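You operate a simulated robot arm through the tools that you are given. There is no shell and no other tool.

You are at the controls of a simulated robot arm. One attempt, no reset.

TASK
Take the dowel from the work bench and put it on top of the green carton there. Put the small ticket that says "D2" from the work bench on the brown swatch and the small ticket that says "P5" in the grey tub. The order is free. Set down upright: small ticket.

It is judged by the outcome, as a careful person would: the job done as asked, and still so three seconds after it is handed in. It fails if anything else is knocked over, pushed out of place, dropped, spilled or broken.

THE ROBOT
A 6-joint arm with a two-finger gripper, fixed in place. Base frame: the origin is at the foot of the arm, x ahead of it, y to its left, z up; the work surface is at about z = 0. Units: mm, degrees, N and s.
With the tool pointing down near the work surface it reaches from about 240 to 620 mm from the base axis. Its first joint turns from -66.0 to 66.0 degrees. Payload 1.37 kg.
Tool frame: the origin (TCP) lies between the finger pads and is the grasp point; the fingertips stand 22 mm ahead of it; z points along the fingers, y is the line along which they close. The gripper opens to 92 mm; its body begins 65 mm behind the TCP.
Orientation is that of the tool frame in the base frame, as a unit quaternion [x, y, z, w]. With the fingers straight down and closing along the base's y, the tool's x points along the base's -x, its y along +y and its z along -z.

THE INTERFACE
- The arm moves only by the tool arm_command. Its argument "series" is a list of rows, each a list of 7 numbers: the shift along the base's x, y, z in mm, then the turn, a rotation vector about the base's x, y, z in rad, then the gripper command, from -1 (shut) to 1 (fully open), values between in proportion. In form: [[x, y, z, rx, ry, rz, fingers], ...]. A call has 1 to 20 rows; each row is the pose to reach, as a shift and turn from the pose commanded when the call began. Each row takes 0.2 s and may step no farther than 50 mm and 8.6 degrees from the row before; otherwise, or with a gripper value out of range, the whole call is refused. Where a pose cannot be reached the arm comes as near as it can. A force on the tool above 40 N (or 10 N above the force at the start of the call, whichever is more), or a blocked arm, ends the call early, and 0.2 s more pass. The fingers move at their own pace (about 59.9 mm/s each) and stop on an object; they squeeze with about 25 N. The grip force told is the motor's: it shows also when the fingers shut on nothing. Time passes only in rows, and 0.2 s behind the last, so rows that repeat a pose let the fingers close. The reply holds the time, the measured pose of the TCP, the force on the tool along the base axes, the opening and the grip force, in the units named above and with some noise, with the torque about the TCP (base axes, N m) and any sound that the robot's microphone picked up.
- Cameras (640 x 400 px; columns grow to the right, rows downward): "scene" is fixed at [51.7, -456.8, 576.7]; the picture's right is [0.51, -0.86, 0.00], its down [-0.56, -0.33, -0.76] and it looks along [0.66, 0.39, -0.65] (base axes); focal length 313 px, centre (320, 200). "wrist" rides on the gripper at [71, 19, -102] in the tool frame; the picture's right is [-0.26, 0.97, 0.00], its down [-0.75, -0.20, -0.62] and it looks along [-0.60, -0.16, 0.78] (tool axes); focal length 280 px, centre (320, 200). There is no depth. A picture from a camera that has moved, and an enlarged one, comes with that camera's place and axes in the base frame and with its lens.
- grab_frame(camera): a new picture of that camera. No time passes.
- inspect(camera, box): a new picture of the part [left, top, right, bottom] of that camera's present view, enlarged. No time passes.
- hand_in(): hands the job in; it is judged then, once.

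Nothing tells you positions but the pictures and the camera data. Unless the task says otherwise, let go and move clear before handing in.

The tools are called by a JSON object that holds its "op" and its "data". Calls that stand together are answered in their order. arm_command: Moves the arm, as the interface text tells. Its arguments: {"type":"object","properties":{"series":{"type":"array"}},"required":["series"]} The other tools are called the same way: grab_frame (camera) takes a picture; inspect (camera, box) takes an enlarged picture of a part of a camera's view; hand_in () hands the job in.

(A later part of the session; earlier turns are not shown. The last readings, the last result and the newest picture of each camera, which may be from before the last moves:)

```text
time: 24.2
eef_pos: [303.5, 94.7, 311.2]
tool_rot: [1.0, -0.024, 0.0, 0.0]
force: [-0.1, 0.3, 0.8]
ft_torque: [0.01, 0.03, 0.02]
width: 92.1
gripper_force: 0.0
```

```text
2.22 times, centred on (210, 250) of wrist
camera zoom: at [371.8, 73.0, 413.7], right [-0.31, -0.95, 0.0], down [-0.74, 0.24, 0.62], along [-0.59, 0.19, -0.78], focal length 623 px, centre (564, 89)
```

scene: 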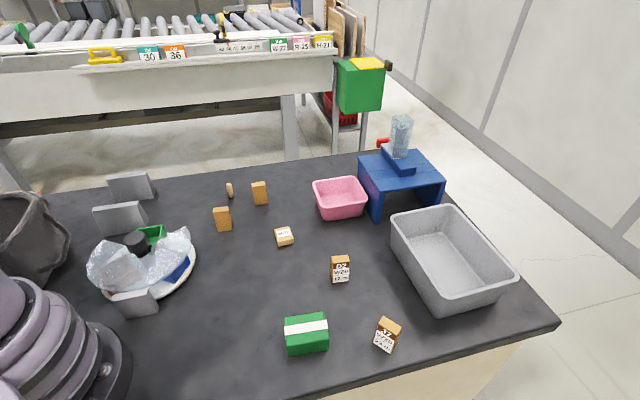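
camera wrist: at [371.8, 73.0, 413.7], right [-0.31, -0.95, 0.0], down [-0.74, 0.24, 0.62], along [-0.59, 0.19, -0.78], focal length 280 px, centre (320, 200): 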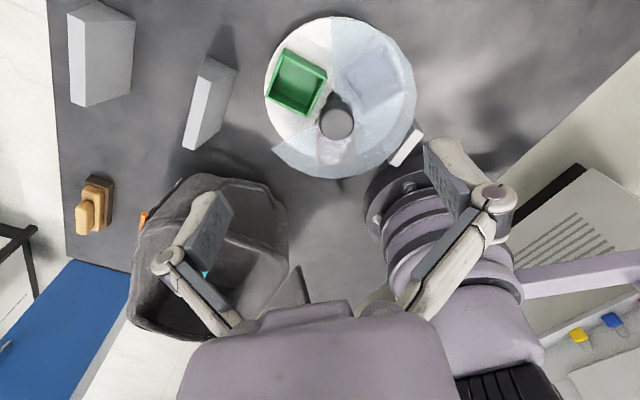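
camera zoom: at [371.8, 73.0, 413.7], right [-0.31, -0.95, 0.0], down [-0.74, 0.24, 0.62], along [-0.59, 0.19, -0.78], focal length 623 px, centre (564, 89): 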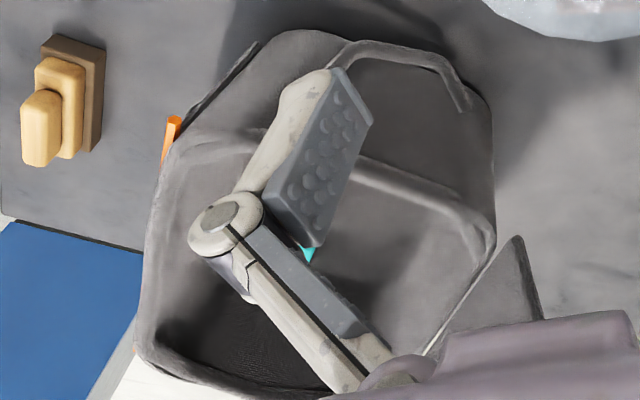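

{"op": "inspect", "data": {"camera": "scene", "box": [102, 245, 152, 300]}}

{"op": "inspect", "data": {"camera": "scene", "box": [130, 220, 210, 300]}}

```text
7.27 times, centred on (127, 272) of scene
camera zoom: at [51.6, -456.8, 576.7], right [0.51, -0.86, 0.0], down [-0.56, -0.33, -0.76], along [0.66, 0.39, -0.65], focal length 2279 px, centre (1724, -327)
```

zoom: 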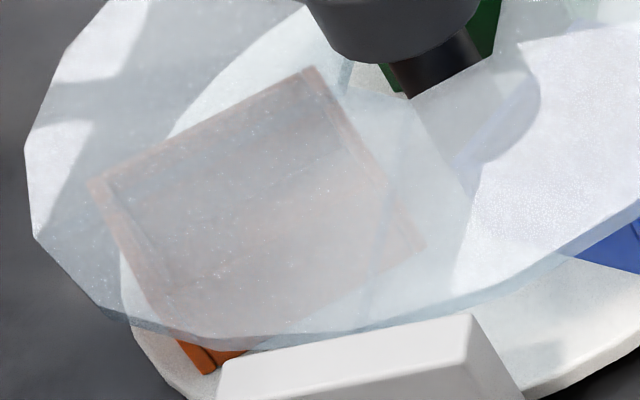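

```text
5.00 times, centred on (170, 260) of scene
camera zoom: at [51.6, -456.8, 576.7], right [0.51, -0.86, 0.0], down [-0.56, -0.33, -0.76], along [0.66, 0.39, -0.65], focal length 1567 px, centre (1070, -100)
```

zoom: 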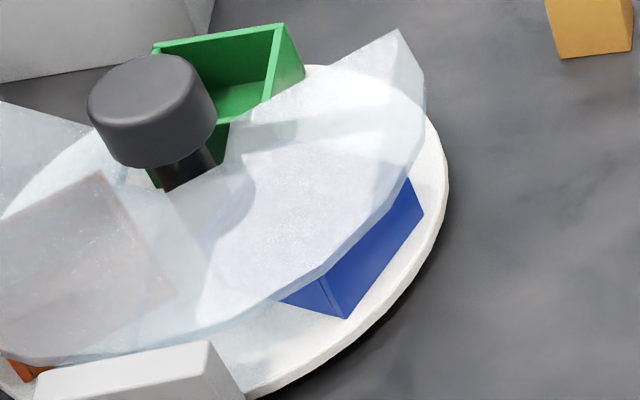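

The bright shapes under the film are only lit patches between shadows, and the trays look empty from here. I'll read the two turned-away tickets next by looking back at them from their far side.

{"op": "arm_command", "data": {"series": [[35, -8, -10, 0, 0, -0.05, 1], [70, -16, -30, 0, 0, -0.1, 1], [105, -24, -55, 0, 0, -0.15, 1], [140, -32, -80, 0, 0, -0.2, 1], [170, -36, -105, 0, 0, -0.22, 1], [186, -40, -125, 0, 0, -0.24, 1]]}}

{"op": "grab_frame", "data": {"camera": "wrist"}}

```text
time: 25.6
eef_pos: [488.9, 54.4, 184.0]
tool_rot: [0.99, -0.143, 0.0, 0.0]
force: [0.1, 0.2, -0.3]
ft_torque: [0.0, 0.02, -0.01]
width: 92.2
gripper_force: 0.1
```

```text
taken
camera wrist: at [550.5, 16.2, 288.4], right [-0.53, -0.85, 0.0], down [-0.66, 0.41, 0.62], along [-0.53, 0.33, -0.78], focal length 280 px, centre (320, 200)
```

wrist: 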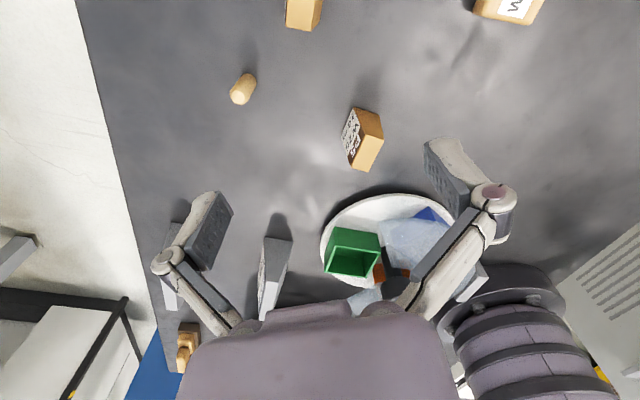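

{"op": "inspect", "data": {"camera": "wrist", "box": [325, 95, 400, 180]}}

{"op": "inspect", "data": {"camera": "wrist", "box": [200, 0, 360, 120]}}

{"op": "inspect", "data": {"camera": "wrist", "box": [300, 180, 480, 330]}}

```text
4.71 times, centred on (362, 138) of wrist
camera zoom: at [550.5, 16.2, 288.4], right [-0.53, -0.85, 0.0], down [-0.66, 0.41, 0.62], along [-0.53, 0.33, -0.78], focal length 1320 px, centre (120, 494)
```

zoom: 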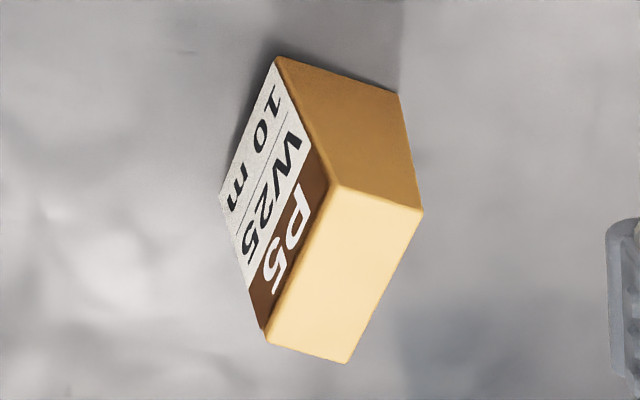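

```text
3.33 times, centred on (280, 60) of wrist
camera zoom: at [550.5, 16.2, 288.4], right [-0.53, -0.85, 0.0], down [-0.66, 0.41, 0.62], along [-0.53, 0.33, -0.78], focal length 935 px, centre (453, 667)
```

zoom: 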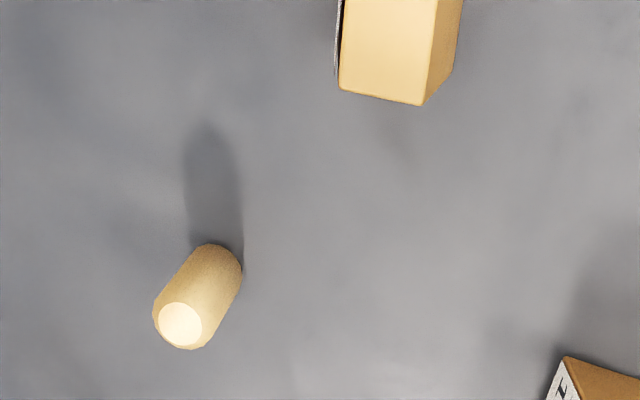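

```text
2.67 times, centred on (390, 255) of wrist
camera zoom: at [550.5, 16.2, 288.4], right [-0.53, -0.85, 0.0], down [-0.66, 0.41, 0.62], along [-0.53, 0.33, -0.78], focal length 748 px, centre (133, 53)
```

zoom: 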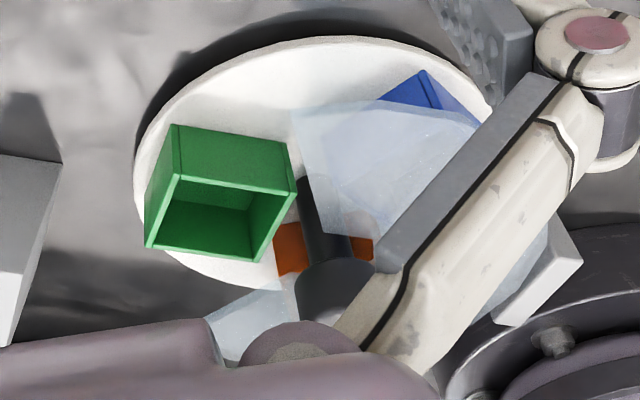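

P5 is the ticket at about (408, 37), and its label faces away from the robot. With the arm now away from the carousel, I'll look at the film-covered trays again without its shadow on them.

{"op": "inspect", "data": {"camera": "scene", "box": [102, 245, 152, 300]}}

{"op": "inspect", "data": {"camera": "scene", "box": [80, 220, 210, 320]}}

{"op": "grab_frame", "data": {"camera": "scene"}}

```text
7.27 times, centred on (127, 272) of scene
camera zoom: at [51.6, -456.8, 576.7], right [0.51, -0.86, 0.0], down [-0.56, -0.33, -0.76], along [0.66, 0.39, -0.65], focal length 2279 px, centre (1724, -327)
```

zoom: 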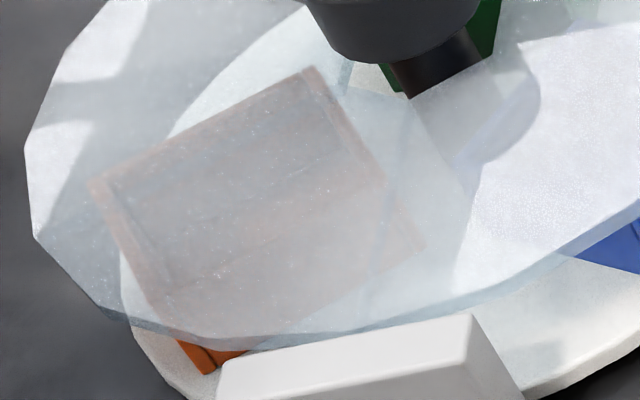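

```text
4.00 times, centred on (145, 270) of scene
camera zoom: at [51.6, -456.8, 576.7], right [0.51, -0.86, 0.0], down [-0.56, -0.33, -0.76], along [0.66, 0.39, -0.65], focal length 1254 px, centre (1020, -80)
```

zoom: 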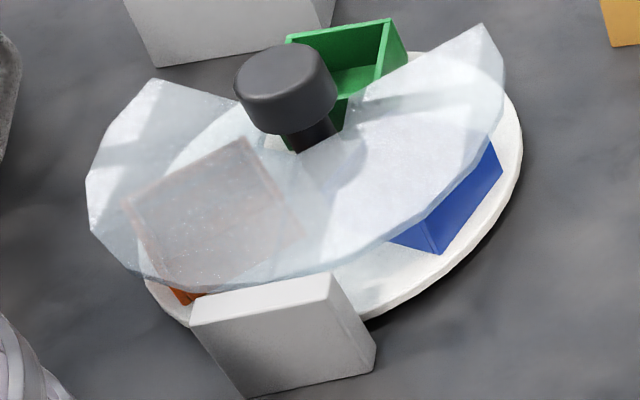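

```text
taken
```

scene: 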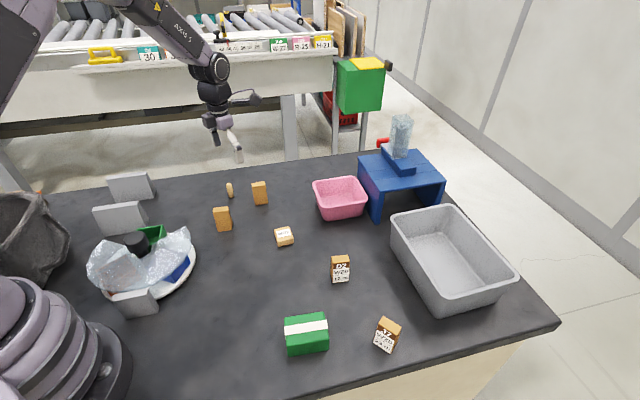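

{"op": "arm_command", "data": {"series": [[-20, 10, 40, 0, 0, 0, 1], [-45, 25, 80, 0, 0, 0, 1], [-75, 45, 110, 0, 0, 0, 1], [-105, 68, 140, 0, 0, 0, 1], [-135, 91, 165, 0, 0, 0, 1], [-165, 114, 185, 0, 0, 0, 1], [-195, 137, 196, 0, 0, 0, 1], [-225, 160, 196, 0, 0, 0, 1], [-255, 183, 196, 0, 0, 0, 1], [-289, 206, 196, 0, 0, 0, 1]]}}

{"op": "grab_frame", "data": {"camera": "wrist"}}

```text
time: 27.8
eef_pos: [198.8, 262.0, 380.1]
tool_rot: [0.99, -0.143, 0.0, 0.0]
force: [0.8, 0.4, 0.1]
ft_torque: [-0.01, 0.02, 0.02]
width: 92.1
gripper_force: 0.0
```

```text
taken
camera wrist: at [259.7, 223.5, 484.8], right [-0.53, -0.85, 0.0], down [-0.66, 0.41, 0.62], along [-0.53, 0.33, -0.78], focal length 280 px, centre (320, 200)
```

wrist: 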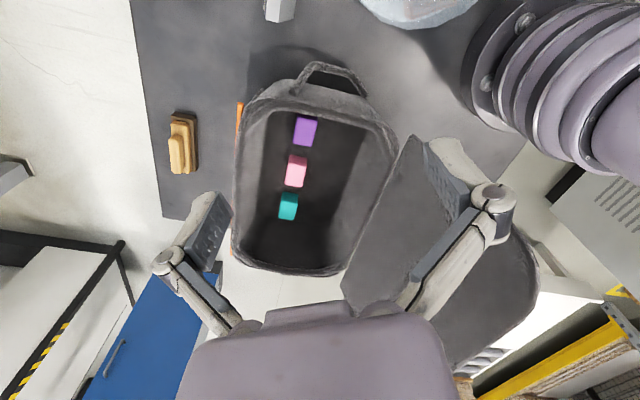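

{"op": "inspect", "data": {"camera": "wrist", "box": [210, 50, 410, 290]}}

{"op": "inspect", "data": {"camera": "wrist", "box": [330, 130, 560, 380]}}

```text
1.67 times, centred on (310, 170) of wrist
camera zoom: at [259.7, 223.5, 484.8], right [-0.53, -0.85, 0.0], down [-0.66, 0.41, 0.62], along [-0.53, 0.33, -0.78], focal length 467 px, centre (337, 250)
```

zoom: 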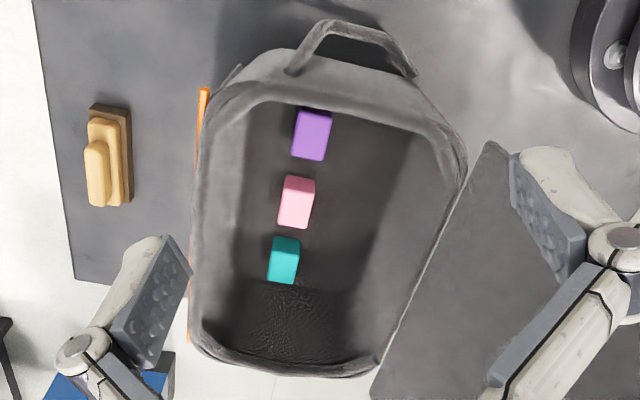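

```text
1.60 times, centred on (445, 255) of wrist
camera zoom: at [259.7, 223.5, 484.8], right [-0.53, -0.85, 0.0], down [-0.66, 0.41, 0.62], along [-0.53, 0.33, -0.78], focal length 449 px, centre (120, 112)
```

zoom: 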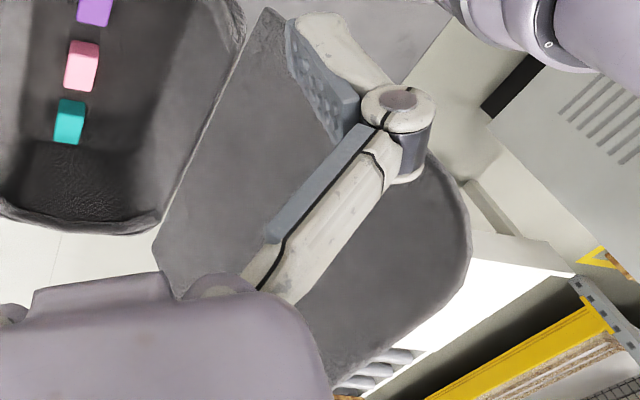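

The bag is an open tool bag holding three cubes, with nothing brown inside. By elimination the swatch must be under the frosted carousel hood, most likely in the rust-coloured tray. I'll move above the carousel's centre knob at about (240, 95) so I can turn it.

{"op": "arm_command", "data": {"series": [[7, -28, -25, 0, 0, 0, 1], [14, -56, -50, 0, 0, 0, 1], [21, -84, -80, 0, 0, 0, 1], [28, -112, -110, 0, 0, 0, 1], [35, -140, -140, 0, 0, 0, 1], [41, -167, -170, 0, 0, 0, 1], [41, -167, -180, 0, 0, 0, 1]]}}

{"op": "grab_frame", "data": {"camera": "wrist"}}

{"op": "grab_frame", "data": {"camera": "scene"}}

```text
time: 29.4
eef_pos: [239.4, 93.5, 201.5]
tool_rot: [0.99, -0.144, 0.0, 0.0]
force: [-0.1, 0.4, 0.4]
ft_torque: [-0.03, 0.02, 0.04]
width: 92.1
gripper_force: 0.1
```

```text
taken
camera wrist: at [301.9, 55.3, 304.6], right [-0.53, -0.85, 0.0], down [-0.66, 0.41, 0.62], along [-0.53, 0.33, -0.78], focal length 280 px, centre (320, 200)
```

wrist: 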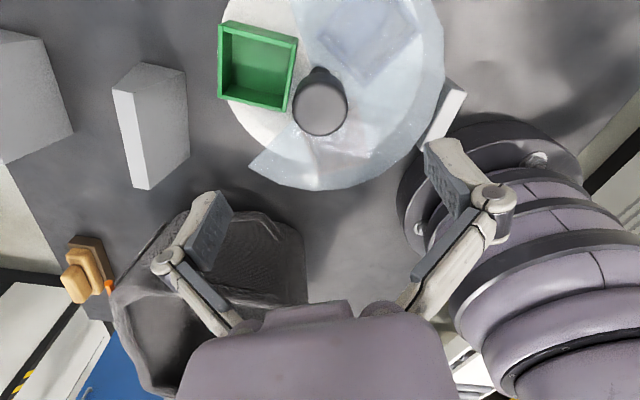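

```text
taken
```

scene: 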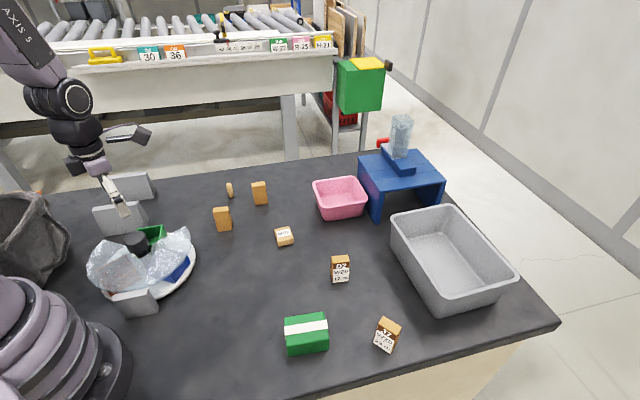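

{"op": "inspect", "data": {"camera": "wrist", "box": [270, 100, 410, 200]}}

{"op": "inspect", "data": {"camera": "wrist", "box": [310, 0, 450, 100]}}

```text
4.00 times, centred on (340, 150) of wrist
camera zoom: at [301.9, 55.3, 304.6], right [-0.53, -0.85, 0.0], down [-0.66, 0.41, 0.62], along [-0.53, 0.33, -0.78], focal length 1122 px, centre (240, 400)
```

zoom: 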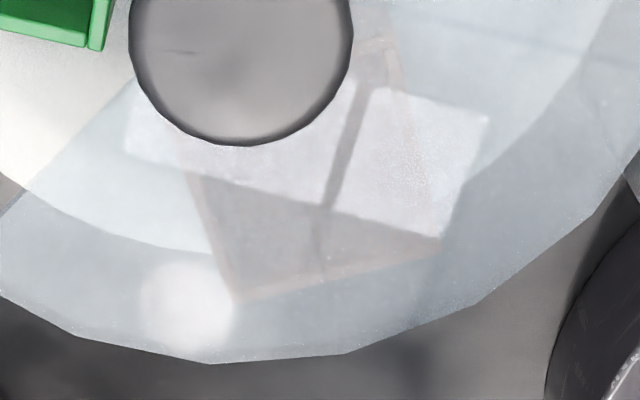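

```text
4.00 times, centred on (380, 50) of wrist
camera zoom: at [301.9, 55.3, 304.6], right [-0.53, -0.85, 0.0], down [-0.66, 0.41, 0.62], along [-0.53, 0.33, -0.78], focal length 1122 px, centre (80, 800)
```

zoom: 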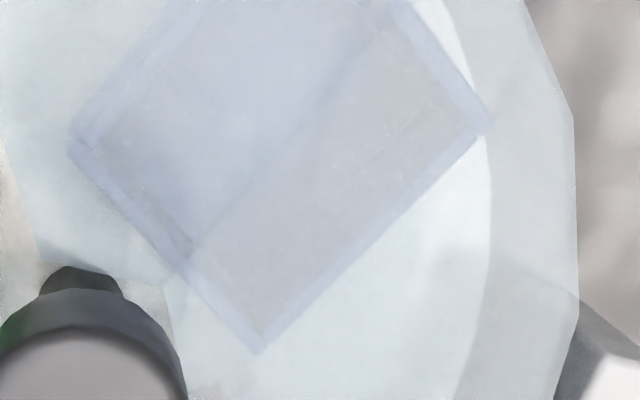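

Closer up, the floor of the blue tray looks brownish rather than blue through the frost, so the swatch is probably there. I'll turn the tool to a start angle above the knob so I can twist the carousel counter-clockwise and bring the blue tray to the opening.

{"op": "arm_command", "data": {"series": [[0, 0, 0, 0, 0, -0.14, 1], [0, 0, 0, 0, 0, -0.28, 1], [0, 0, 0, 0, 0, -0.42, 1], [0, 0, 0, 0, 0, -0.56, 1], [0, 0, 0, 0, 0, -0.7, 1], [0, 0, 0, 0, 0, -0.84, 1], [0, 0, 0, 0, 0, -0.98, 1], [0, 0, 0, 0, 0, -1.12, 1], [0, 0, 0, 0, 0, -1.26, 1], [0, 0, 0, 0, 0, -1.4, 1], [0, 0, 0, 0, 0, -1.54, 1], [0, 0, 0, 0, 0, -1.68, 1], [0, 0, 0, 0, 0, -1.82, 1], [0, 0, 0, 0, 0, -1.96, 1], [0, 0, 0, 0, 0, -2.1, 1], [0, 0, 0, 0, 0, -2.24, 1], [0, 0, 0, 0, 0, -2.38, 1], [0.5, 1.5, 0, 0, 0, -2.506, 1]]}}

{"op": "grab_frame", "data": {"camera": "wrist"}}

{"op": "inspect", "data": {"camera": "scene", "box": [80, 160, 210, 320]}}

```text
time: 33.2
eef_pos: [242.5, 95.0, 200.8]
tool_rot: [-0.171, 0.985, 0.0, 0.0]
force: [-0.4, 0.0, -0.6]
ft_torque: [-0.02, -0.01, 0.0]
width: 91.7
gripper_force: 0.1
```

```text
taken
camera wrist: at [167.7, 89.9, 304.9], right [-0.08, 1.0, 0.0], down [0.78, 0.06, 0.63], along [0.62, 0.05, -0.78], focal length 280 px, centre (320, 200)
```

wrist: 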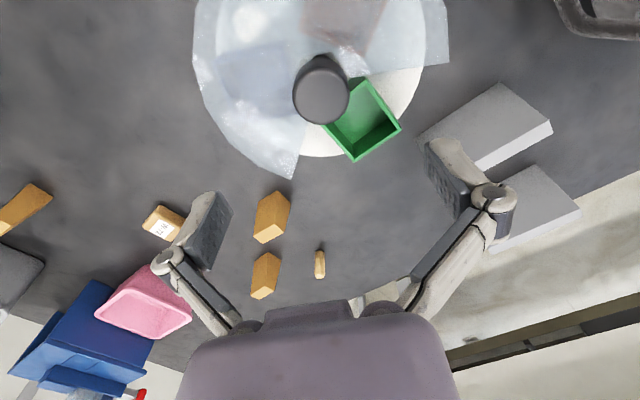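

```text
2.50 times, centred on (145, 240) of scene
camera zoom: at [51.7, -456.8, 576.7], right [0.51, -0.86, 0.0], down [-0.56, -0.33, -0.76], along [0.66, 0.39, -0.65], focal length 784 px, centre (758, 100)
```

zoom: 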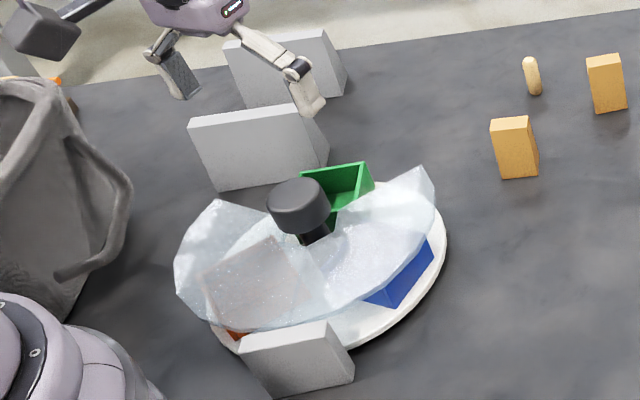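

{"op": "inspect", "data": {"camera": "wrist", "box": [190, 0, 330, 110]}}

{"op": "inspect", "data": {"camera": "wrist", "box": [290, 0, 450, 110]}}

```text
3.64 times, centred on (260, 55) of wrist
camera zoom: at [167.7, 89.9, 304.9], right [-0.08, 1.0, 0.0], down [0.78, 0.06, 0.63], along [0.62, 0.05, -0.78], focal length 1020 px, centre (538, 727)
```

zoom: 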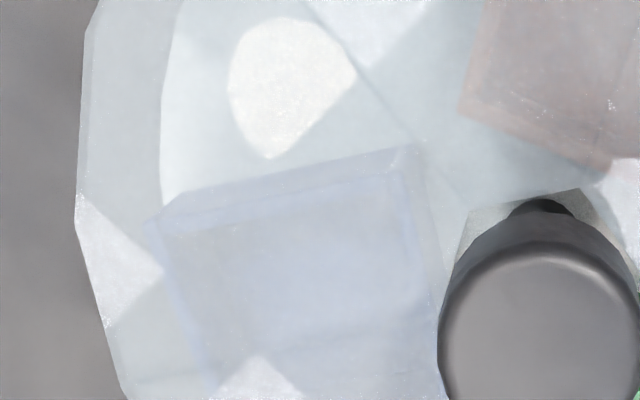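

```text
3.64 times, centred on (370, 55) of wrist
camera zoom: at [167.7, 89.9, 304.9], right [-0.08, 1.0, 0.0], down [0.78, 0.06, 0.63], along [0.62, 0.05, -0.78], focal length 1020 px, centre (138, 727)
```

zoom: 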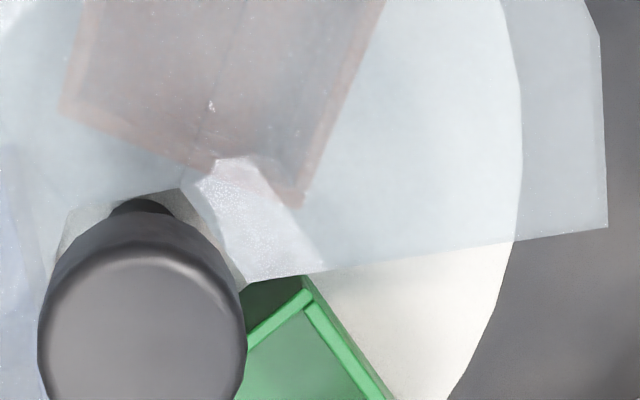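

From this side the blue tray's floor looks blue, while the rust-orange tray's inside looks dull brown, so I'll bring the orange tray to the opening first by turning clockwise. I'll descend to just above the knob and check my centring.

{"op": "arm_command", "data": {"series": [[-3, 1, -20, 0, 0, 0, 1], [-5, 1, -40, 0, 0, 0, 1], [-5, 1, -60, 0, 0, 0, 1]]}}

{"op": "grab_frame", "data": {"camera": "wrist"}}

{"op": "inspect", "data": {"camera": "scene", "box": [80, 180, 210, 300]}}

```text
time: 34.0
eef_pos: [236.6, 95.0, 141.2]
tool_rot: [-0.172, 0.985, 0.0, 0.0]
force: [-0.6, -1.0, 0.5]
ft_torque: [-0.01, -0.02, -0.01]
width: 92.0
gripper_force: 0.0
```

```text
taken
camera wrist: at [162.9, 90.6, 243.9], right [-0.08, 1.0, 0.0], down [0.78, 0.06, 0.63], along [0.62, 0.05, -0.78], focal length 280 px, centre (320, 200)
```

wrist: 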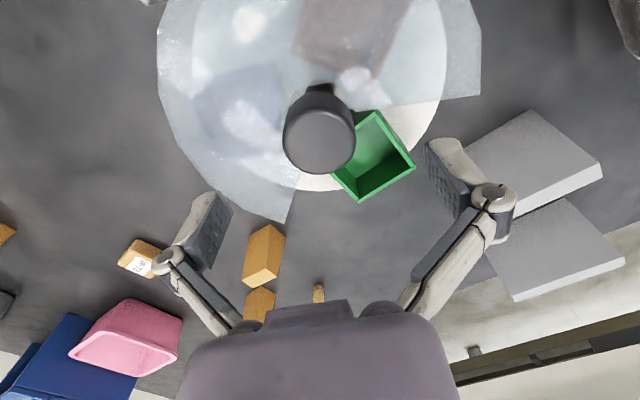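

```text
3.33 times, centred on (145, 240) of scene
camera zoom: at [51.6, -456.8, 576.7], right [0.51, -0.86, 0.0], down [-0.56, -0.33, -0.76], along [0.66, 0.39, -0.65], focal length 1045 px, centre (903, 67)
```

zoom: 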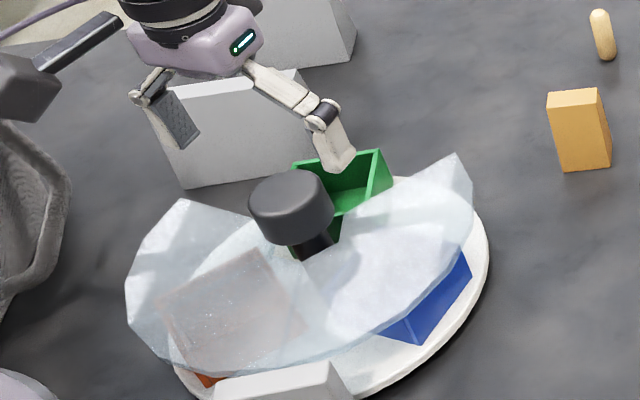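

The knob is centred between the fingers. I'll go down to knob height and close on it.

{"op": "arm_command", "data": {"series": [[-0.8, 0.4, -15, 0, 0, 0, 1], [-0.8, 0.4, -30, 0, 0, 0, 1], [-0.8, 0.4, -40, 0, 0, 0, 1], [-0.8, 0.4, -40, 0, 0, 0, 1]]}}

{"op": "inspect", "data": {"camera": "scene", "box": [80, 180, 210, 300]}}

{"op": "grab_frame", "data": {"camera": "wrist"}}

```text
time: 35.0
eef_pos: [235.6, 96.5, 101.5]
tool_rot: [-0.172, 0.985, 0.0, 0.0]
force: [0.6, -0.6, -0.5]
ft_torque: [0.01, -0.01, 0.02]
width: 91.8
gripper_force: 0.1
```

```text
3.33 times, centred on (145, 240) of scene
camera zoom: at [51.7, -456.8, 576.7], right [0.51, -0.86, 0.0], down [-0.56, -0.33, -0.76], along [0.66, 0.39, -0.65], focal length 1045 px, centre (903, 67)
```

zoom: 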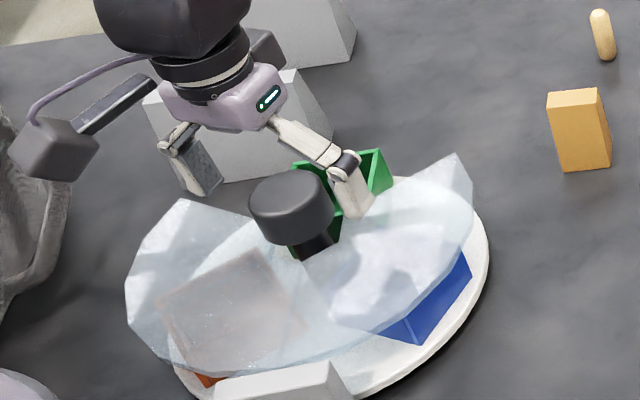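

```text
taken
camera wrist: at [161.5, 91.3, 204.2], right [-0.08, 1.0, 0.0], down [0.78, 0.06, 0.63], along [0.62, 0.05, -0.78], focal length 280 px, centre (320, 200)
```

wrist: 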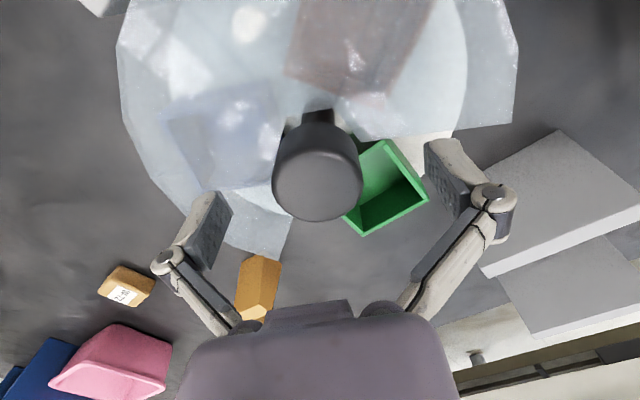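

{"op": "arm_command", "data": {"series": [[0, 0, 0, 0, 0, 0, -1], [0, 0, 0, 0, 0, 0, -1], [0, 0, 0, 0, 0, 0, -1], [0, 0, 0, 0, 0, 0, -1], [0, 0, 0, 0, 0, 0, -1]]}}

{"op": "grab_frame", "data": {"camera": "wrist"}}

```text
time: 35.9
eef_pos: [236.6, 96.2, 100.9]
tool_rot: [-0.169, 0.986, 0.0, 0.001]
force: [3.8, -9.2, 1.0]
ft_torque: [-0.18, 0.06, -0.04]
width: 41.3
gripper_force: 25.0
stopped in row 4: the force on the tool passed its limit at 46 N (the readings are from after the stop); the commanded pose is now the measured one
```

```text
taken
camera wrist: at [162.1, 90.6, 204.6], right [-0.07, 1.0, 0.0], down [0.78, 0.06, 0.63], along [0.62, 0.05, -0.78], focal length 280 px, centre (320, 200)
```

wrist: 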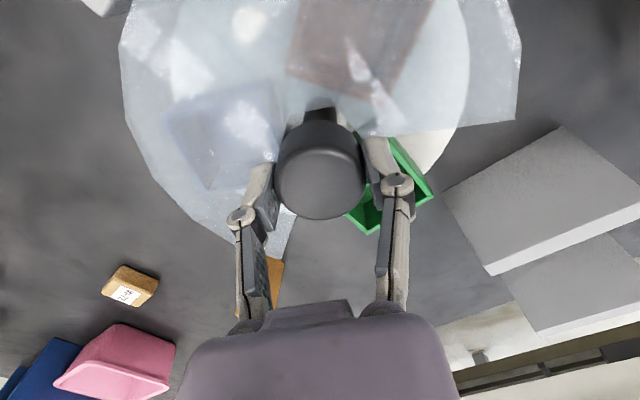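

I have the knob gripped (41 mm wide). I'll turn it clockwise gently by a small amount first to see how it responds.

{"op": "arm_command", "data": {"series": [[0, 0, 0, 0, 0, -0.05, -1], [0, 0, 0, 0, 0, -0.12, -1], [0, 0, 0, 0, 0, -0.2, -1]]}}

{"op": "grab_frame", "data": {"camera": "wrist"}}

{"op": "inspect", "data": {"camera": "scene", "box": [80, 180, 210, 300]}}

```text
time: 36.7
eef_pos: [236.8, 95.9, 102.4]
tool_rot: [-0.068, 0.998, 0.0, 0.0]
force: [5.7, -20.3, 4.0]
ft_torque: [-0.26, -0.38, 0.03]
width: 40.8
gripper_force: 28.6
```

```text
taken
camera wrist: at [162.6, 105.4, 204.6], right [0.13, 0.99, 0.0], down [0.77, -0.1, 0.63], along [0.62, -0.08, -0.78], focal length 280 px, centre (320, 200)
```

wrist: 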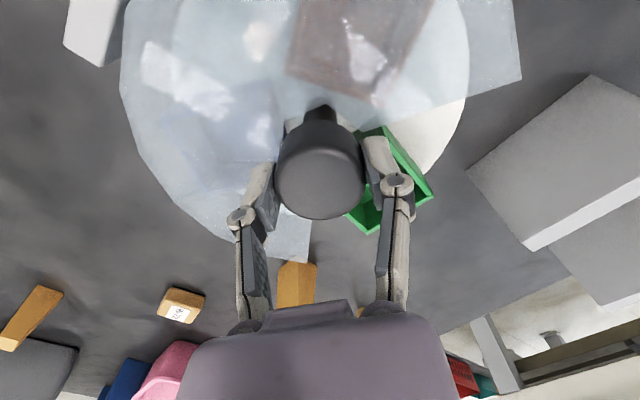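

```text
3.33 times, centred on (145, 240) of scene
camera zoom: at [51.6, -456.8, 576.7], right [0.51, -0.86, 0.0], down [-0.56, -0.33, -0.76], along [0.66, 0.39, -0.65], focal length 1045 px, centre (903, 67)
```

zoom: 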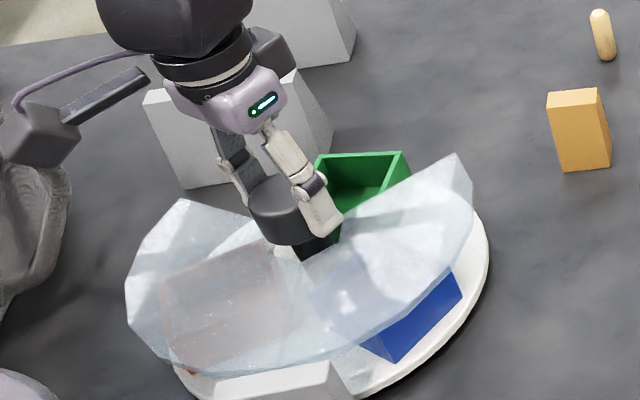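

The carousel turns with the knob while the hood stays fixed. I'll keep turning clockwise with a small sideways correction to ease the side load.

{"op": "arm_command", "data": {"series": [[0, -1, -0.5, 0, 0, 0, -1], [0, -1, -0.5, 0, 0, -0.1, -1], [0, -1, -0.5, 0, 0, -0.2, -1], [0, -1, -0.5, 0, 0, -0.3, -1], [0, -1, -0.5, 0, 0, -0.4, -1]]}}

```text
time: 37.9
eef_pos: [237.1, 95.3, 101.1]
tool_rot: [0.129, 0.992, 0.0, 0.001]
force: [-9.6, 32.5, 10.6]
ft_torque: [0.79, 0.16, 0.03]
width: 41.3
gripper_force: 28.6
```

{"op": "arm_command", "data": {"series": [[0.2, 0.6, 0, 0, 0, 0, -1], [0.2, 0.6, 0, 0, 0, -0.1, -1], [0.2, 0.6, 0, 0, 0, -0.2, -1], [0.2, 0.6, 0, 0, 0, -0.3, -1]]}}

```text
time: 38.9
eef_pos: [237.6, 94.6, 101.2]
tool_rot: [0.277, 0.961, 0.0, 0.001]
force: [-0.3, 16.2, 2.2]
ft_torque: [0.33, 0.35, 0.03]
width: 41.0
gripper_force: 28.2
```

{"op": "arm_command", "data": {"series": [[0.1, 0.3, 0, 0, 0, -0.1, -1], [0.1, 0.3, 0, 0, 0, -0.2, -1], [0.1, 0.3, 0, 0, 0, -0.3, -1], [0.1, 0.3, 0, 0, 0, -0.4, -1]]}}

{"op": "inspect", "data": {"camera": "scene", "box": [80, 180, 210, 300]}}

```text
time: 39.9
eef_pos: [236.2, 95.5, 100.9]
tool_rot: [0.463, 0.886, -0.001, 0.0]
force: [9.1, -15.2, 1.8]
ft_torque: [-0.01, 0.03, -0.01]
width: 41.1
gripper_force: 27.9
```

```text
3.33 times, centred on (145, 240) of scene
camera zoom: at [51.6, -456.9, 576.7], right [0.51, -0.86, 0.0], down [-0.56, -0.33, -0.76], along [0.66, 0.39, -0.65], focal length 1045 px, centre (903, 67)
```

zoom: 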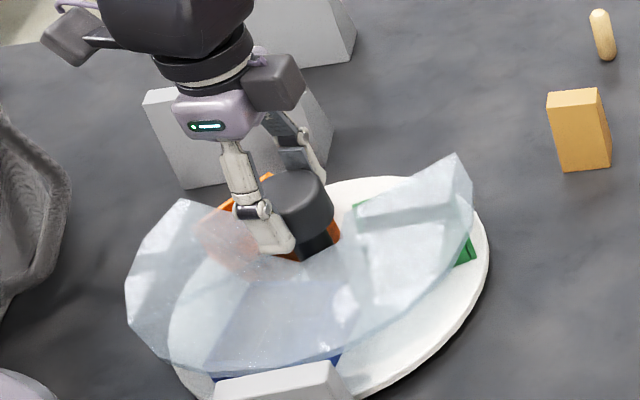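

{"op": "arm_command", "data": {"series": [[0.1, -0.3, 0, 0, 0, -0.1, -1], [0.1, -0.3, 0, 0, 0, -0.2, -1], [0.1, -0.3, 0, 0, 0, -0.3, -1], [0.1, -0.3, 0, 0, 0, -0.4, -1]]}}

{"op": "inspect", "data": {"camera": "scene", "box": [80, 180, 210, 300]}}

{"op": "grab_frame", "data": {"camera": "wrist"}}

```text
time: 40.9
eef_pos: [236.5, 95.3, 100.8]
tool_rot: [0.63, 0.776, -0.001, 0.0]
force: [8.3, -13.5, -4.1]
ft_torque: [-0.09, -0.28, 0.0]
width: 41.0
gripper_force: 28.5
```

```text
3.33 times, centred on (145, 240) of scene
camera zoom: at [51.7, -456.8, 576.7], right [0.51, -0.86, 0.0], down [-0.56, -0.33, -0.76], along [0.66, 0.39, -0.65], focal length 1045 px, centre (903, 67)
```

zoom: 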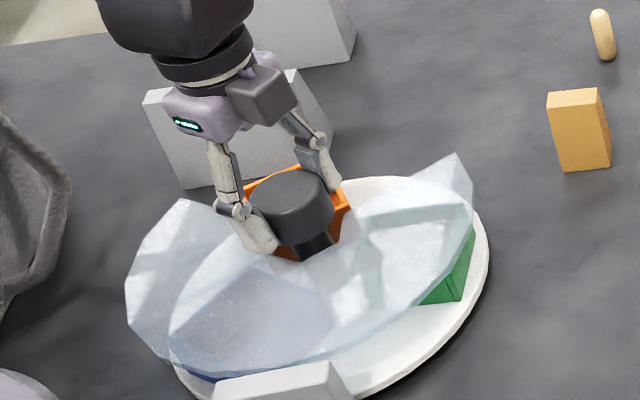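

```text
taken
camera wrist: at [239.9, 169.5, 204.0], right [1.0, -0.06, 0.0], down [-0.04, -0.78, 0.63], along [-0.04, -0.63, -0.78], focal length 280 px, centre (320, 200)
```

wrist: 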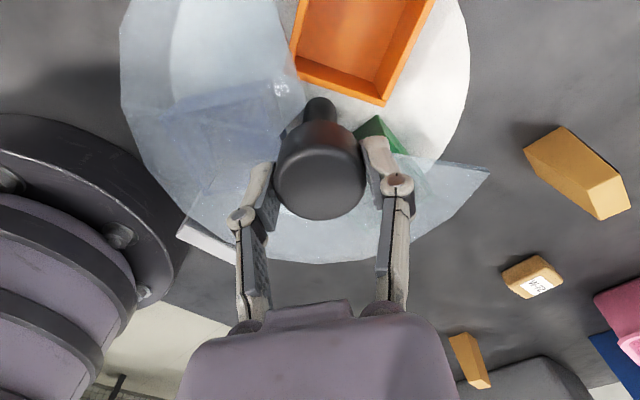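

{"op": "inspect", "data": {"camera": "wrist", "box": [270, 0, 470, 120]}}

{"op": "inspect", "data": {"camera": "wrist", "box": [130, 50, 310, 230]}}

```text
3.20 times, centred on (370, 60) of wrist
camera zoom: at [239.9, 169.5, 204.0], right [1.0, -0.06, 0.0], down [-0.04, -0.78, 0.63], along [-0.04, -0.63, -0.78], focal length 897 px, centre (160, 648)
```

zoom: 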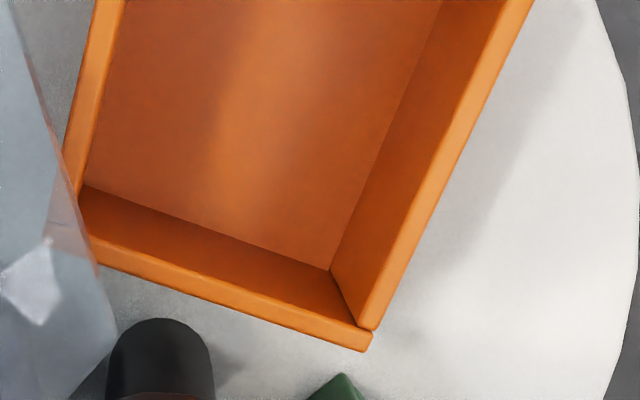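

```text
2.22 times, centred on (220, 140) of wrist
camera zoom: at [239.9, 169.5, 204.0], right [1.0, -0.06, 0.0], down [-0.04, -0.78, 0.63], along [-0.04, -0.63, -0.78], focal length 623 px, centre (542, 333)
```

zoom: 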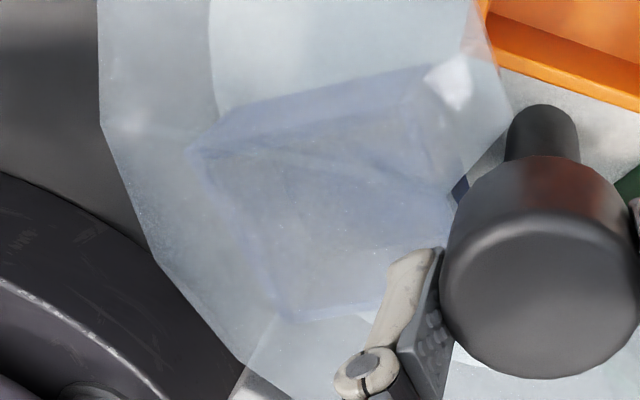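

The orange tray is just an empty orange box. The blue tray's interior again looks brownish-grey through the hood, so I'll release, rise, rewind the wrist and turn the carousel further clockwise to bring the blue tray out.

{"op": "arm_command", "data": {"series": [[0, 0, 0, 0, 0, 0, 1], [0, 0, 0, 0, 0, 0, 1], [0, 0, 0, 0, 0, 0, 1], [0, 0, 15, 0, 0, 0, 1], [0, 0, 35, 0, 0, 0, 1], [0, 0, 60, 0, 0, 0, 1]]}}

{"op": "grab_frame", "data": {"camera": "wrist"}}

{"op": "inspect", "data": {"camera": "wrist", "box": [150, 0, 330, 180]}}

```text
time: 42.3
eef_pos: [237.4, 94.0, 160.9]
tool_rot: [0.629, 0.777, -0.001, 0.001]
force: [0.2, -0.1, 0.5]
ft_torque: [0.04, 0.0, 0.0]
width: 92.1
gripper_force: 0.1
```

```text
taken
camera wrist: at [240.0, 168.9, 264.3], right [1.0, -0.06, 0.0], down [-0.04, -0.78, 0.63], along [-0.03, -0.63, -0.78], focal length 280 px, centre (320, 200)
```

wrist: 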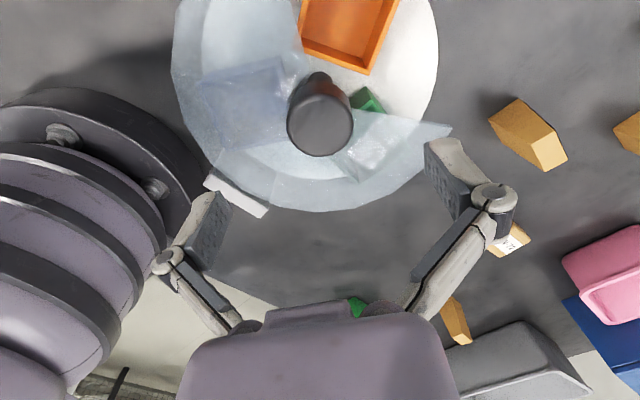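

```text
2.22 times, centred on (240, 90) of wrist
camera zoom: at [240.0, 168.9, 264.3], right [1.0, -0.06, 0.0], down [-0.04, -0.78, 0.63], along [-0.03, -0.63, -0.78], focal length 623 px, centre (498, 444)
```

zoom: 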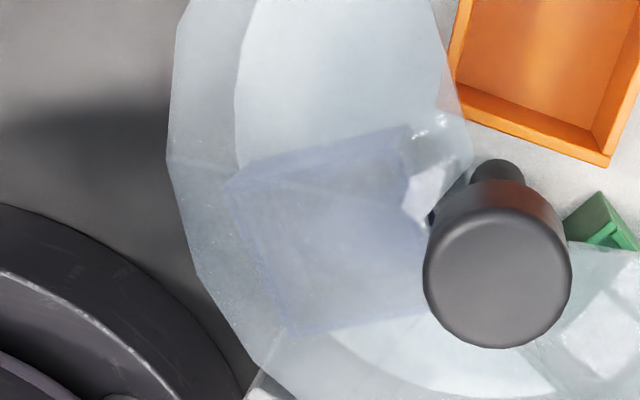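

{"op": "arm_command", "data": {"series": [[0, 0, 0, 0, 0, 0.14, 1], [0, 0, 0, 0, 0, 0.28, 1], [0, 0, 0, 0, 0, 0.42, 1], [0, 0, 0, 0, 0, 0.56, 1], [0, 0, 0, 0, 0, 0.7, 1], [0, 0, 0, 0, 0, 0.84, 1], [0, 0, 0, 0, 0, 0.98, 1], [0, 0, 0, 0, 0, 1.12, 1], [0, 0, 0, 0, 0, 1.26, 1], [0, 0, 0, 0, 0, 1.4, 1], [0, 0, 0, 0, 0, 1.54, 1], [0, 0, 0, 0, 0, 1.68, 1], [0, 0, 0, 0, 0, 1.82, 1], [0, 0, 0, 0, 0, 1.96, 1], [0, 0, 0, 0, 0, 2.1, 1], [0, 0, 0, 0, 0, 2.24, 1], [-0.7, 0.9, 0, 0, 0, 2.38, 1]]}}

{"op": "grab_frame", "data": {"camera": "wrist"}}

{"op": "inspect", "data": {"camera": "wrist", "box": [230, 0, 410, 180]}}

```text
time: 45.9
eef_pos: [235.7, 97.1, 161.6]
tool_rot: [-0.489, 0.872, 0.001, 0.001]
force: [0.1, 0.0, -0.2]
ft_torque: [-0.07, 0.01, -0.02]
width: 92.2
gripper_force: 0.1
```

```text
taken
camera wrist: at [181.7, 46.5, 264.1], right [-0.69, 0.73, 0.0], down [0.57, 0.54, 0.63], along [0.45, 0.43, -0.78], focal length 280 px, centre (320, 200)
```

wrist: 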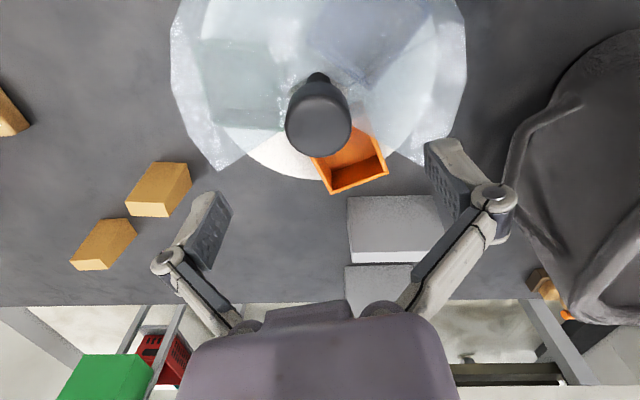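

```text
2.22 times, centred on (320, 90) of wrist
camera zoom: at [181.7, 46.5, 264.1], right [-0.69, 0.73, 0.0], down [0.57, 0.54, 0.63], along [0.45, 0.43, -0.78], focal length 623 px, centre (320, 444)
```

zoom: 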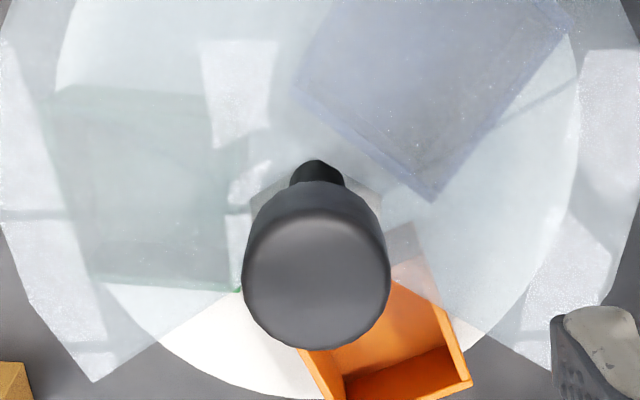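

{"op": "arm_command", "data": {"series": [[0.6, -1.4, -20, 0, 0, 0, 1], [0.6, -1.4, -40, 0, 0, 0, 1], [0.6, -1.4, -60, 0, 0, 0, 1], [0.6, -1.4, -60, 0, 0, 0, 0], [0.6, -1.4, -60, 0, 0, 0, -0.05], [0.6, -1.4, -60, 0, 0, 0, -0.1], [0.6, -1.4, -60, 0, 0, 0, -0.3]]}}

```text
time: 47.5
eef_pos: [237.6, 95.1, 101.3]
tool_rot: [-0.488, 0.873, 0.001, 0.0]
force: [0.8, -3.0, -3.2]
ft_torque: [0.03, -0.06, -0.05]
width: 41.4
gripper_force: 28.1
```

Gripped again with little side load. Continuing the clockwise turn in small steps.

{"op": "arm_command", "data": {"series": [[0, 0, 0, 0, 0, -0.1, -1], [0, 0, 0, 0, 0, -0.2, -1], [0, 0, 0, 0, 0, -0.3, -1], [0, 0, 0, 0, 0, -0.4, -1], [0, 0, 0, 0, 0, -0.5, -1]]}}

```text
time: 48.7
eef_pos: [236.6, 95.3, 101.5]
tool_rot: [-0.258, 0.966, 0.0, 0.001]
force: [-15.8, 35.0, 10.6]
ft_torque: [0.69, 0.4, 0.08]
width: 41.1
gripper_force: 27.8
```

{"op": "arm_command", "data": {"series": [[-0.3, 0.6, -0.2, 0, 0, 0, -1], [-0.3, 0.6, -0.2, 0, 0, -0.1, -1], [-0.3, 0.6, -0.2, 0, 0, -0.2, -1], [-0.3, 0.6, -0.2, 0, 0, -0.3, -1]]}}

```text
time: 49.7
eef_pos: [236.9, 95.2, 100.1]
tool_rot: [-0.109, 0.994, -0.001, 0.001]
force: [-12.3, 18.8, 20.3]
ft_torque: [0.56, 0.25, 0.01]
width: 41.7
gripper_force: 28.1
```

{"op": "arm_command", "data": {"series": [[-0.1, 0.3, 0.4, 0, 0, 0, -1], [-0.1, 0.3, 0.4, 0, 0, -0.1, -1], [-0.1, 0.3, 0.4, 0, 0, -0.2, -1], [-0.1, 0.3, 0.4, 0, 0, -0.3, -1], [-0.1, 0.3, 0.4, 0, 0, -0.4, -1]]}}

```text
time: 50.9
eef_pos: [236.3, 94.7, 100.7]
tool_rot: [0.092, 0.996, 0.0, 0.001]
force: [1.6, 1.4, -23.3]
ft_torque: [-0.01, 0.01, 0.03]
width: 41.6
gripper_force: 27.9
```

{"op": "arm_command", "data": {"series": [[0, 0, -0.3, 0, 0, -0.1, -1], [0, 0, -0.3, 0, 0, -0.2, -1], [0, 0, -0.3, 0, 0, -0.3, -1], [0, 0, -0.3, 0, 0, -0.4, -1], [0, 0, -0.3, 0, 0, -0.5, -1]]}}

{"op": "inspect", "data": {"camera": "scene", "box": [80, 180, 210, 300]}}

```text
time: 52.1
eef_pos: [235.9, 95.6, 100.5]
tool_rot: [0.333, 0.943, 0.0, 0.001]
force: [-3.9, 14.6, -1.2]
ft_torque: [0.23, 0.21, 0.03]
width: 41.6
gripper_force: 27.7
```

```text
3.33 times, centred on (145, 240) of scene
camera zoom: at [51.7, -456.8, 576.7], right [0.51, -0.86, 0.0], down [-0.56, -0.33, -0.76], along [0.66, 0.39, -0.65], focal length 1045 px, centre (903, 67)
```

zoom: 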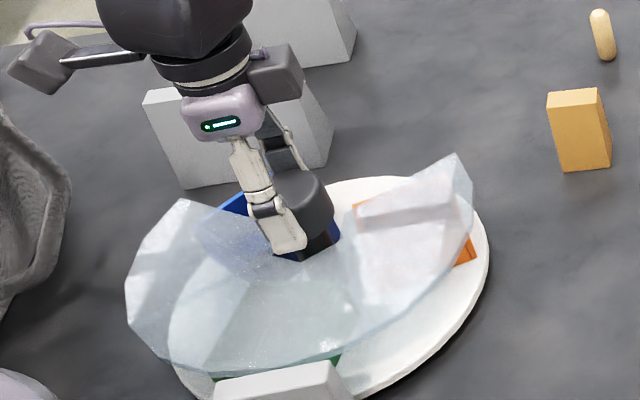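

{"op": "arm_command", "data": {"series": [[0.1, 0.2, 0, 0, 0, -0.1, -1], [0.1, 0.2, 0, 0, 0, -0.2, -1], [0.1, 0.2, 0, 0, 0, -0.3, -1], [0.1, 0.2, 0, 0, 0, -0.4, -1]]}}

{"op": "grab_frame", "data": {"camera": "wrist"}}

{"op": "inspect", "data": {"camera": "wrist", "box": [250, 0, 470, 120]}}

```text
time: 53.1
eef_pos: [235.9, 96.2, 99.8]
tool_rot: [0.514, 0.858, 0.0, 0.001]
force: [-4.0, 19.5, 1.5]
ft_torque: [0.3, 0.11, 0.03]
width: 41.5
gripper_force: 27.8
```

```text
taken
camera wrist: at [219.1, 168.1, 204.2], right [0.97, 0.22, 0.0], down [0.17, -0.76, 0.63], along [0.14, -0.61, -0.78], focal length 280 px, centre (320, 200)
```

wrist: 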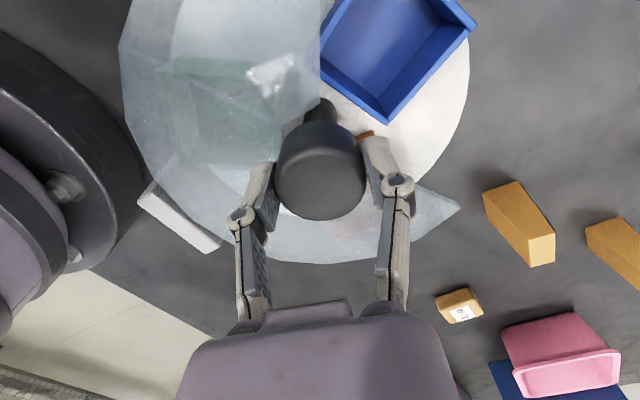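

```text
2.91 times, centred on (360, 60) of wrist
camera zoom: at [219.1, 168.1, 204.2], right [0.97, 0.22, 0.0], down [0.17, -0.76, 0.63], along [0.14, -0.61, -0.78], focal length 816 px, centre (204, 607)
```

zoom: 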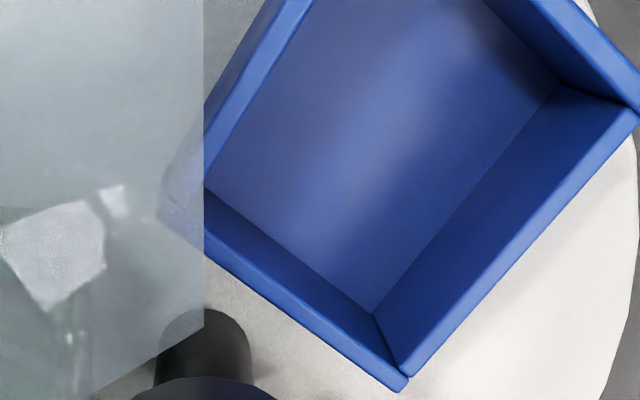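

The blue tray is empty as well, so the swatch isn't in the carousel. I'll turn the carousel back to exactly how I found it (+218° with this same grip), then look again at the dark area under the blue table.

{"op": "arm_command", "data": {"series": [[0, 0.2, 0, 0, 0, 0.1, -1], [0, 0.2, 0, 0, 0, 0.2, -1], [0, 0.2, 0, 0, 0, 0.3, -1], [0, 0.2, 0, 0, 0, 0.4, -1], [0, 0.2, 0, 0, 0, 0.5, -1]]}}

```text
time: 54.3
eef_pos: [236.6, 95.6, 101.2]
tool_rot: [0.286, 0.958, -0.001, 0.0]
force: [6.1, -8.5, 4.7]
ft_torque: [-0.25, -0.58, -0.02]
width: 41.5
gripper_force: 27.6
```

{"op": "arm_command", "data": {"series": [[0, -0.1, 0, 0, 0, 0.1, -1], [0, -0.1, 0, 0, 0, 0.2, -1], [0, -0.1, 0, 0, 0, 0.3, -1], [0, -0.1, 0, 0, 0, 0.4, -1], [0, -0.1, 0, 0, 0, 0.5, -1]]}}

```text
time: 55.5
eef_pos: [234.8, 95.6, 101.0]
tool_rot: [0.039, 0.999, -0.001, 0.0]
force: [4.3, -20.9, 10.1]
ft_torque: [-0.54, -0.46, 0.0]
width: 41.4
gripper_force: 28.4
```

{"op": "arm_command", "data": {"series": [[0.4, -0.4, 0, 0, 0, 0.1, -1], [0.6, -0.4, 0, 0, 0, 0.2, -1], [0.8, -0.4, 0, 0, 0, 0.3, -1], [1.0, -0.4, 0, 0, 0, 0.4, -1], [1.0, -0.4, 0, 0, 0, 0.5, -1]]}}

```text
time: 56.7
eef_pos: [237.0, 95.0, 101.0]
tool_rot: [-0.21, 0.978, -0.001, -0.001]
force: [-17.7, -1.0, -2.4]
ft_torque: [0.06, -0.01, -0.03]
width: 41.3
gripper_force: 27.7
```

{"op": "arm_command", "data": {"series": [[-0.4, 0, 0, 0, 0, 0.1, -1], [-0.4, 0, 0, 0, 0, 0.2, -1], [-0.4, 0, 0, 0, 0, 0.3, -1], [-0.4, 0, 0, 0, 0, 0.4, -1], [-0.4, 0, 0, 0, 0, 0.5, -1]]}}

```text
time: 57.9
eef_pos: [236.5, 95.7, 100.9]
tool_rot: [-0.444, 0.896, 0.001, 0.0]
force: [-10.7, -15.1, -2.0]
ft_torque: [-0.42, 0.29, 0.0]
width: 41.1
gripper_force: 28.3
```

{"op": "arm_command", "data": {"series": [[-0.2, -0.3, 0, 0, 0, 0.1, -1], [-0.2, -0.3, 0, 0, 0, 0.2, -1], [-0.2, -0.3, 0, 0, 0, 0.3, -1], [-0.2, -0.3, 0, 0, 0, 0.4, -1], [-0.2, -0.3, 0, 0, 0, 0.5, -1]]}}

```text
time: 59.1
eef_pos: [237.6, 94.9, 101.1]
tool_rot: [-0.653, 0.757, 0.0, 0.001]
force: [-10.7, -4.4, 20.5]
ft_torque: [-0.03, 0.3, -0.02]
width: 40.8
gripper_force: 28.0
```

{"op": "arm_command", "data": {"series": [[-0.3, -0.1, 0.3, 0, 0, 0.1, -1], [-0.3, -0.1, 0.3, 0, 0, 0.2, -1], [-0.3, -0.1, 0.3, 0, 0, 0.3, -1], [-0.3, -0.1, 0.3, 0, 0, 0.4, -1], [-0.3, -0.1, 0.3, 0, 0, 0.5, -1]]}}

```text
time: 60.3
eef_pos: [235.3, 96.1, 101.2]
tool_rot: [0.819, -0.574, 0.0, 0.0]
force: [-9.4, 6.5, -5.3]
ft_torque: [0.4, -0.1, -0.01]
width: 40.9
gripper_force: 28.4
```

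{"op": "arm_command", "data": {"series": [[-0.1, 0, 0, 0, 0, 0.1, -1], [-0.1, 0, 0, 0, 0, 0.2, -1], [-0.1, 0, 0, 0, 0, 0.3, -1], [-0.1, 0, 0, 0, 0, 0.4, -1]]}}

```text
time: 61.3
eef_pos: [237.8, 95.8, 101.7]
tool_rot: [0.917, -0.4, 0.0, -0.001]
force: [2.5, -1.1, -21.4]
ft_torque: [0.07, 0.09, 0.0]
width: 41.2
gripper_force: 28.0
```

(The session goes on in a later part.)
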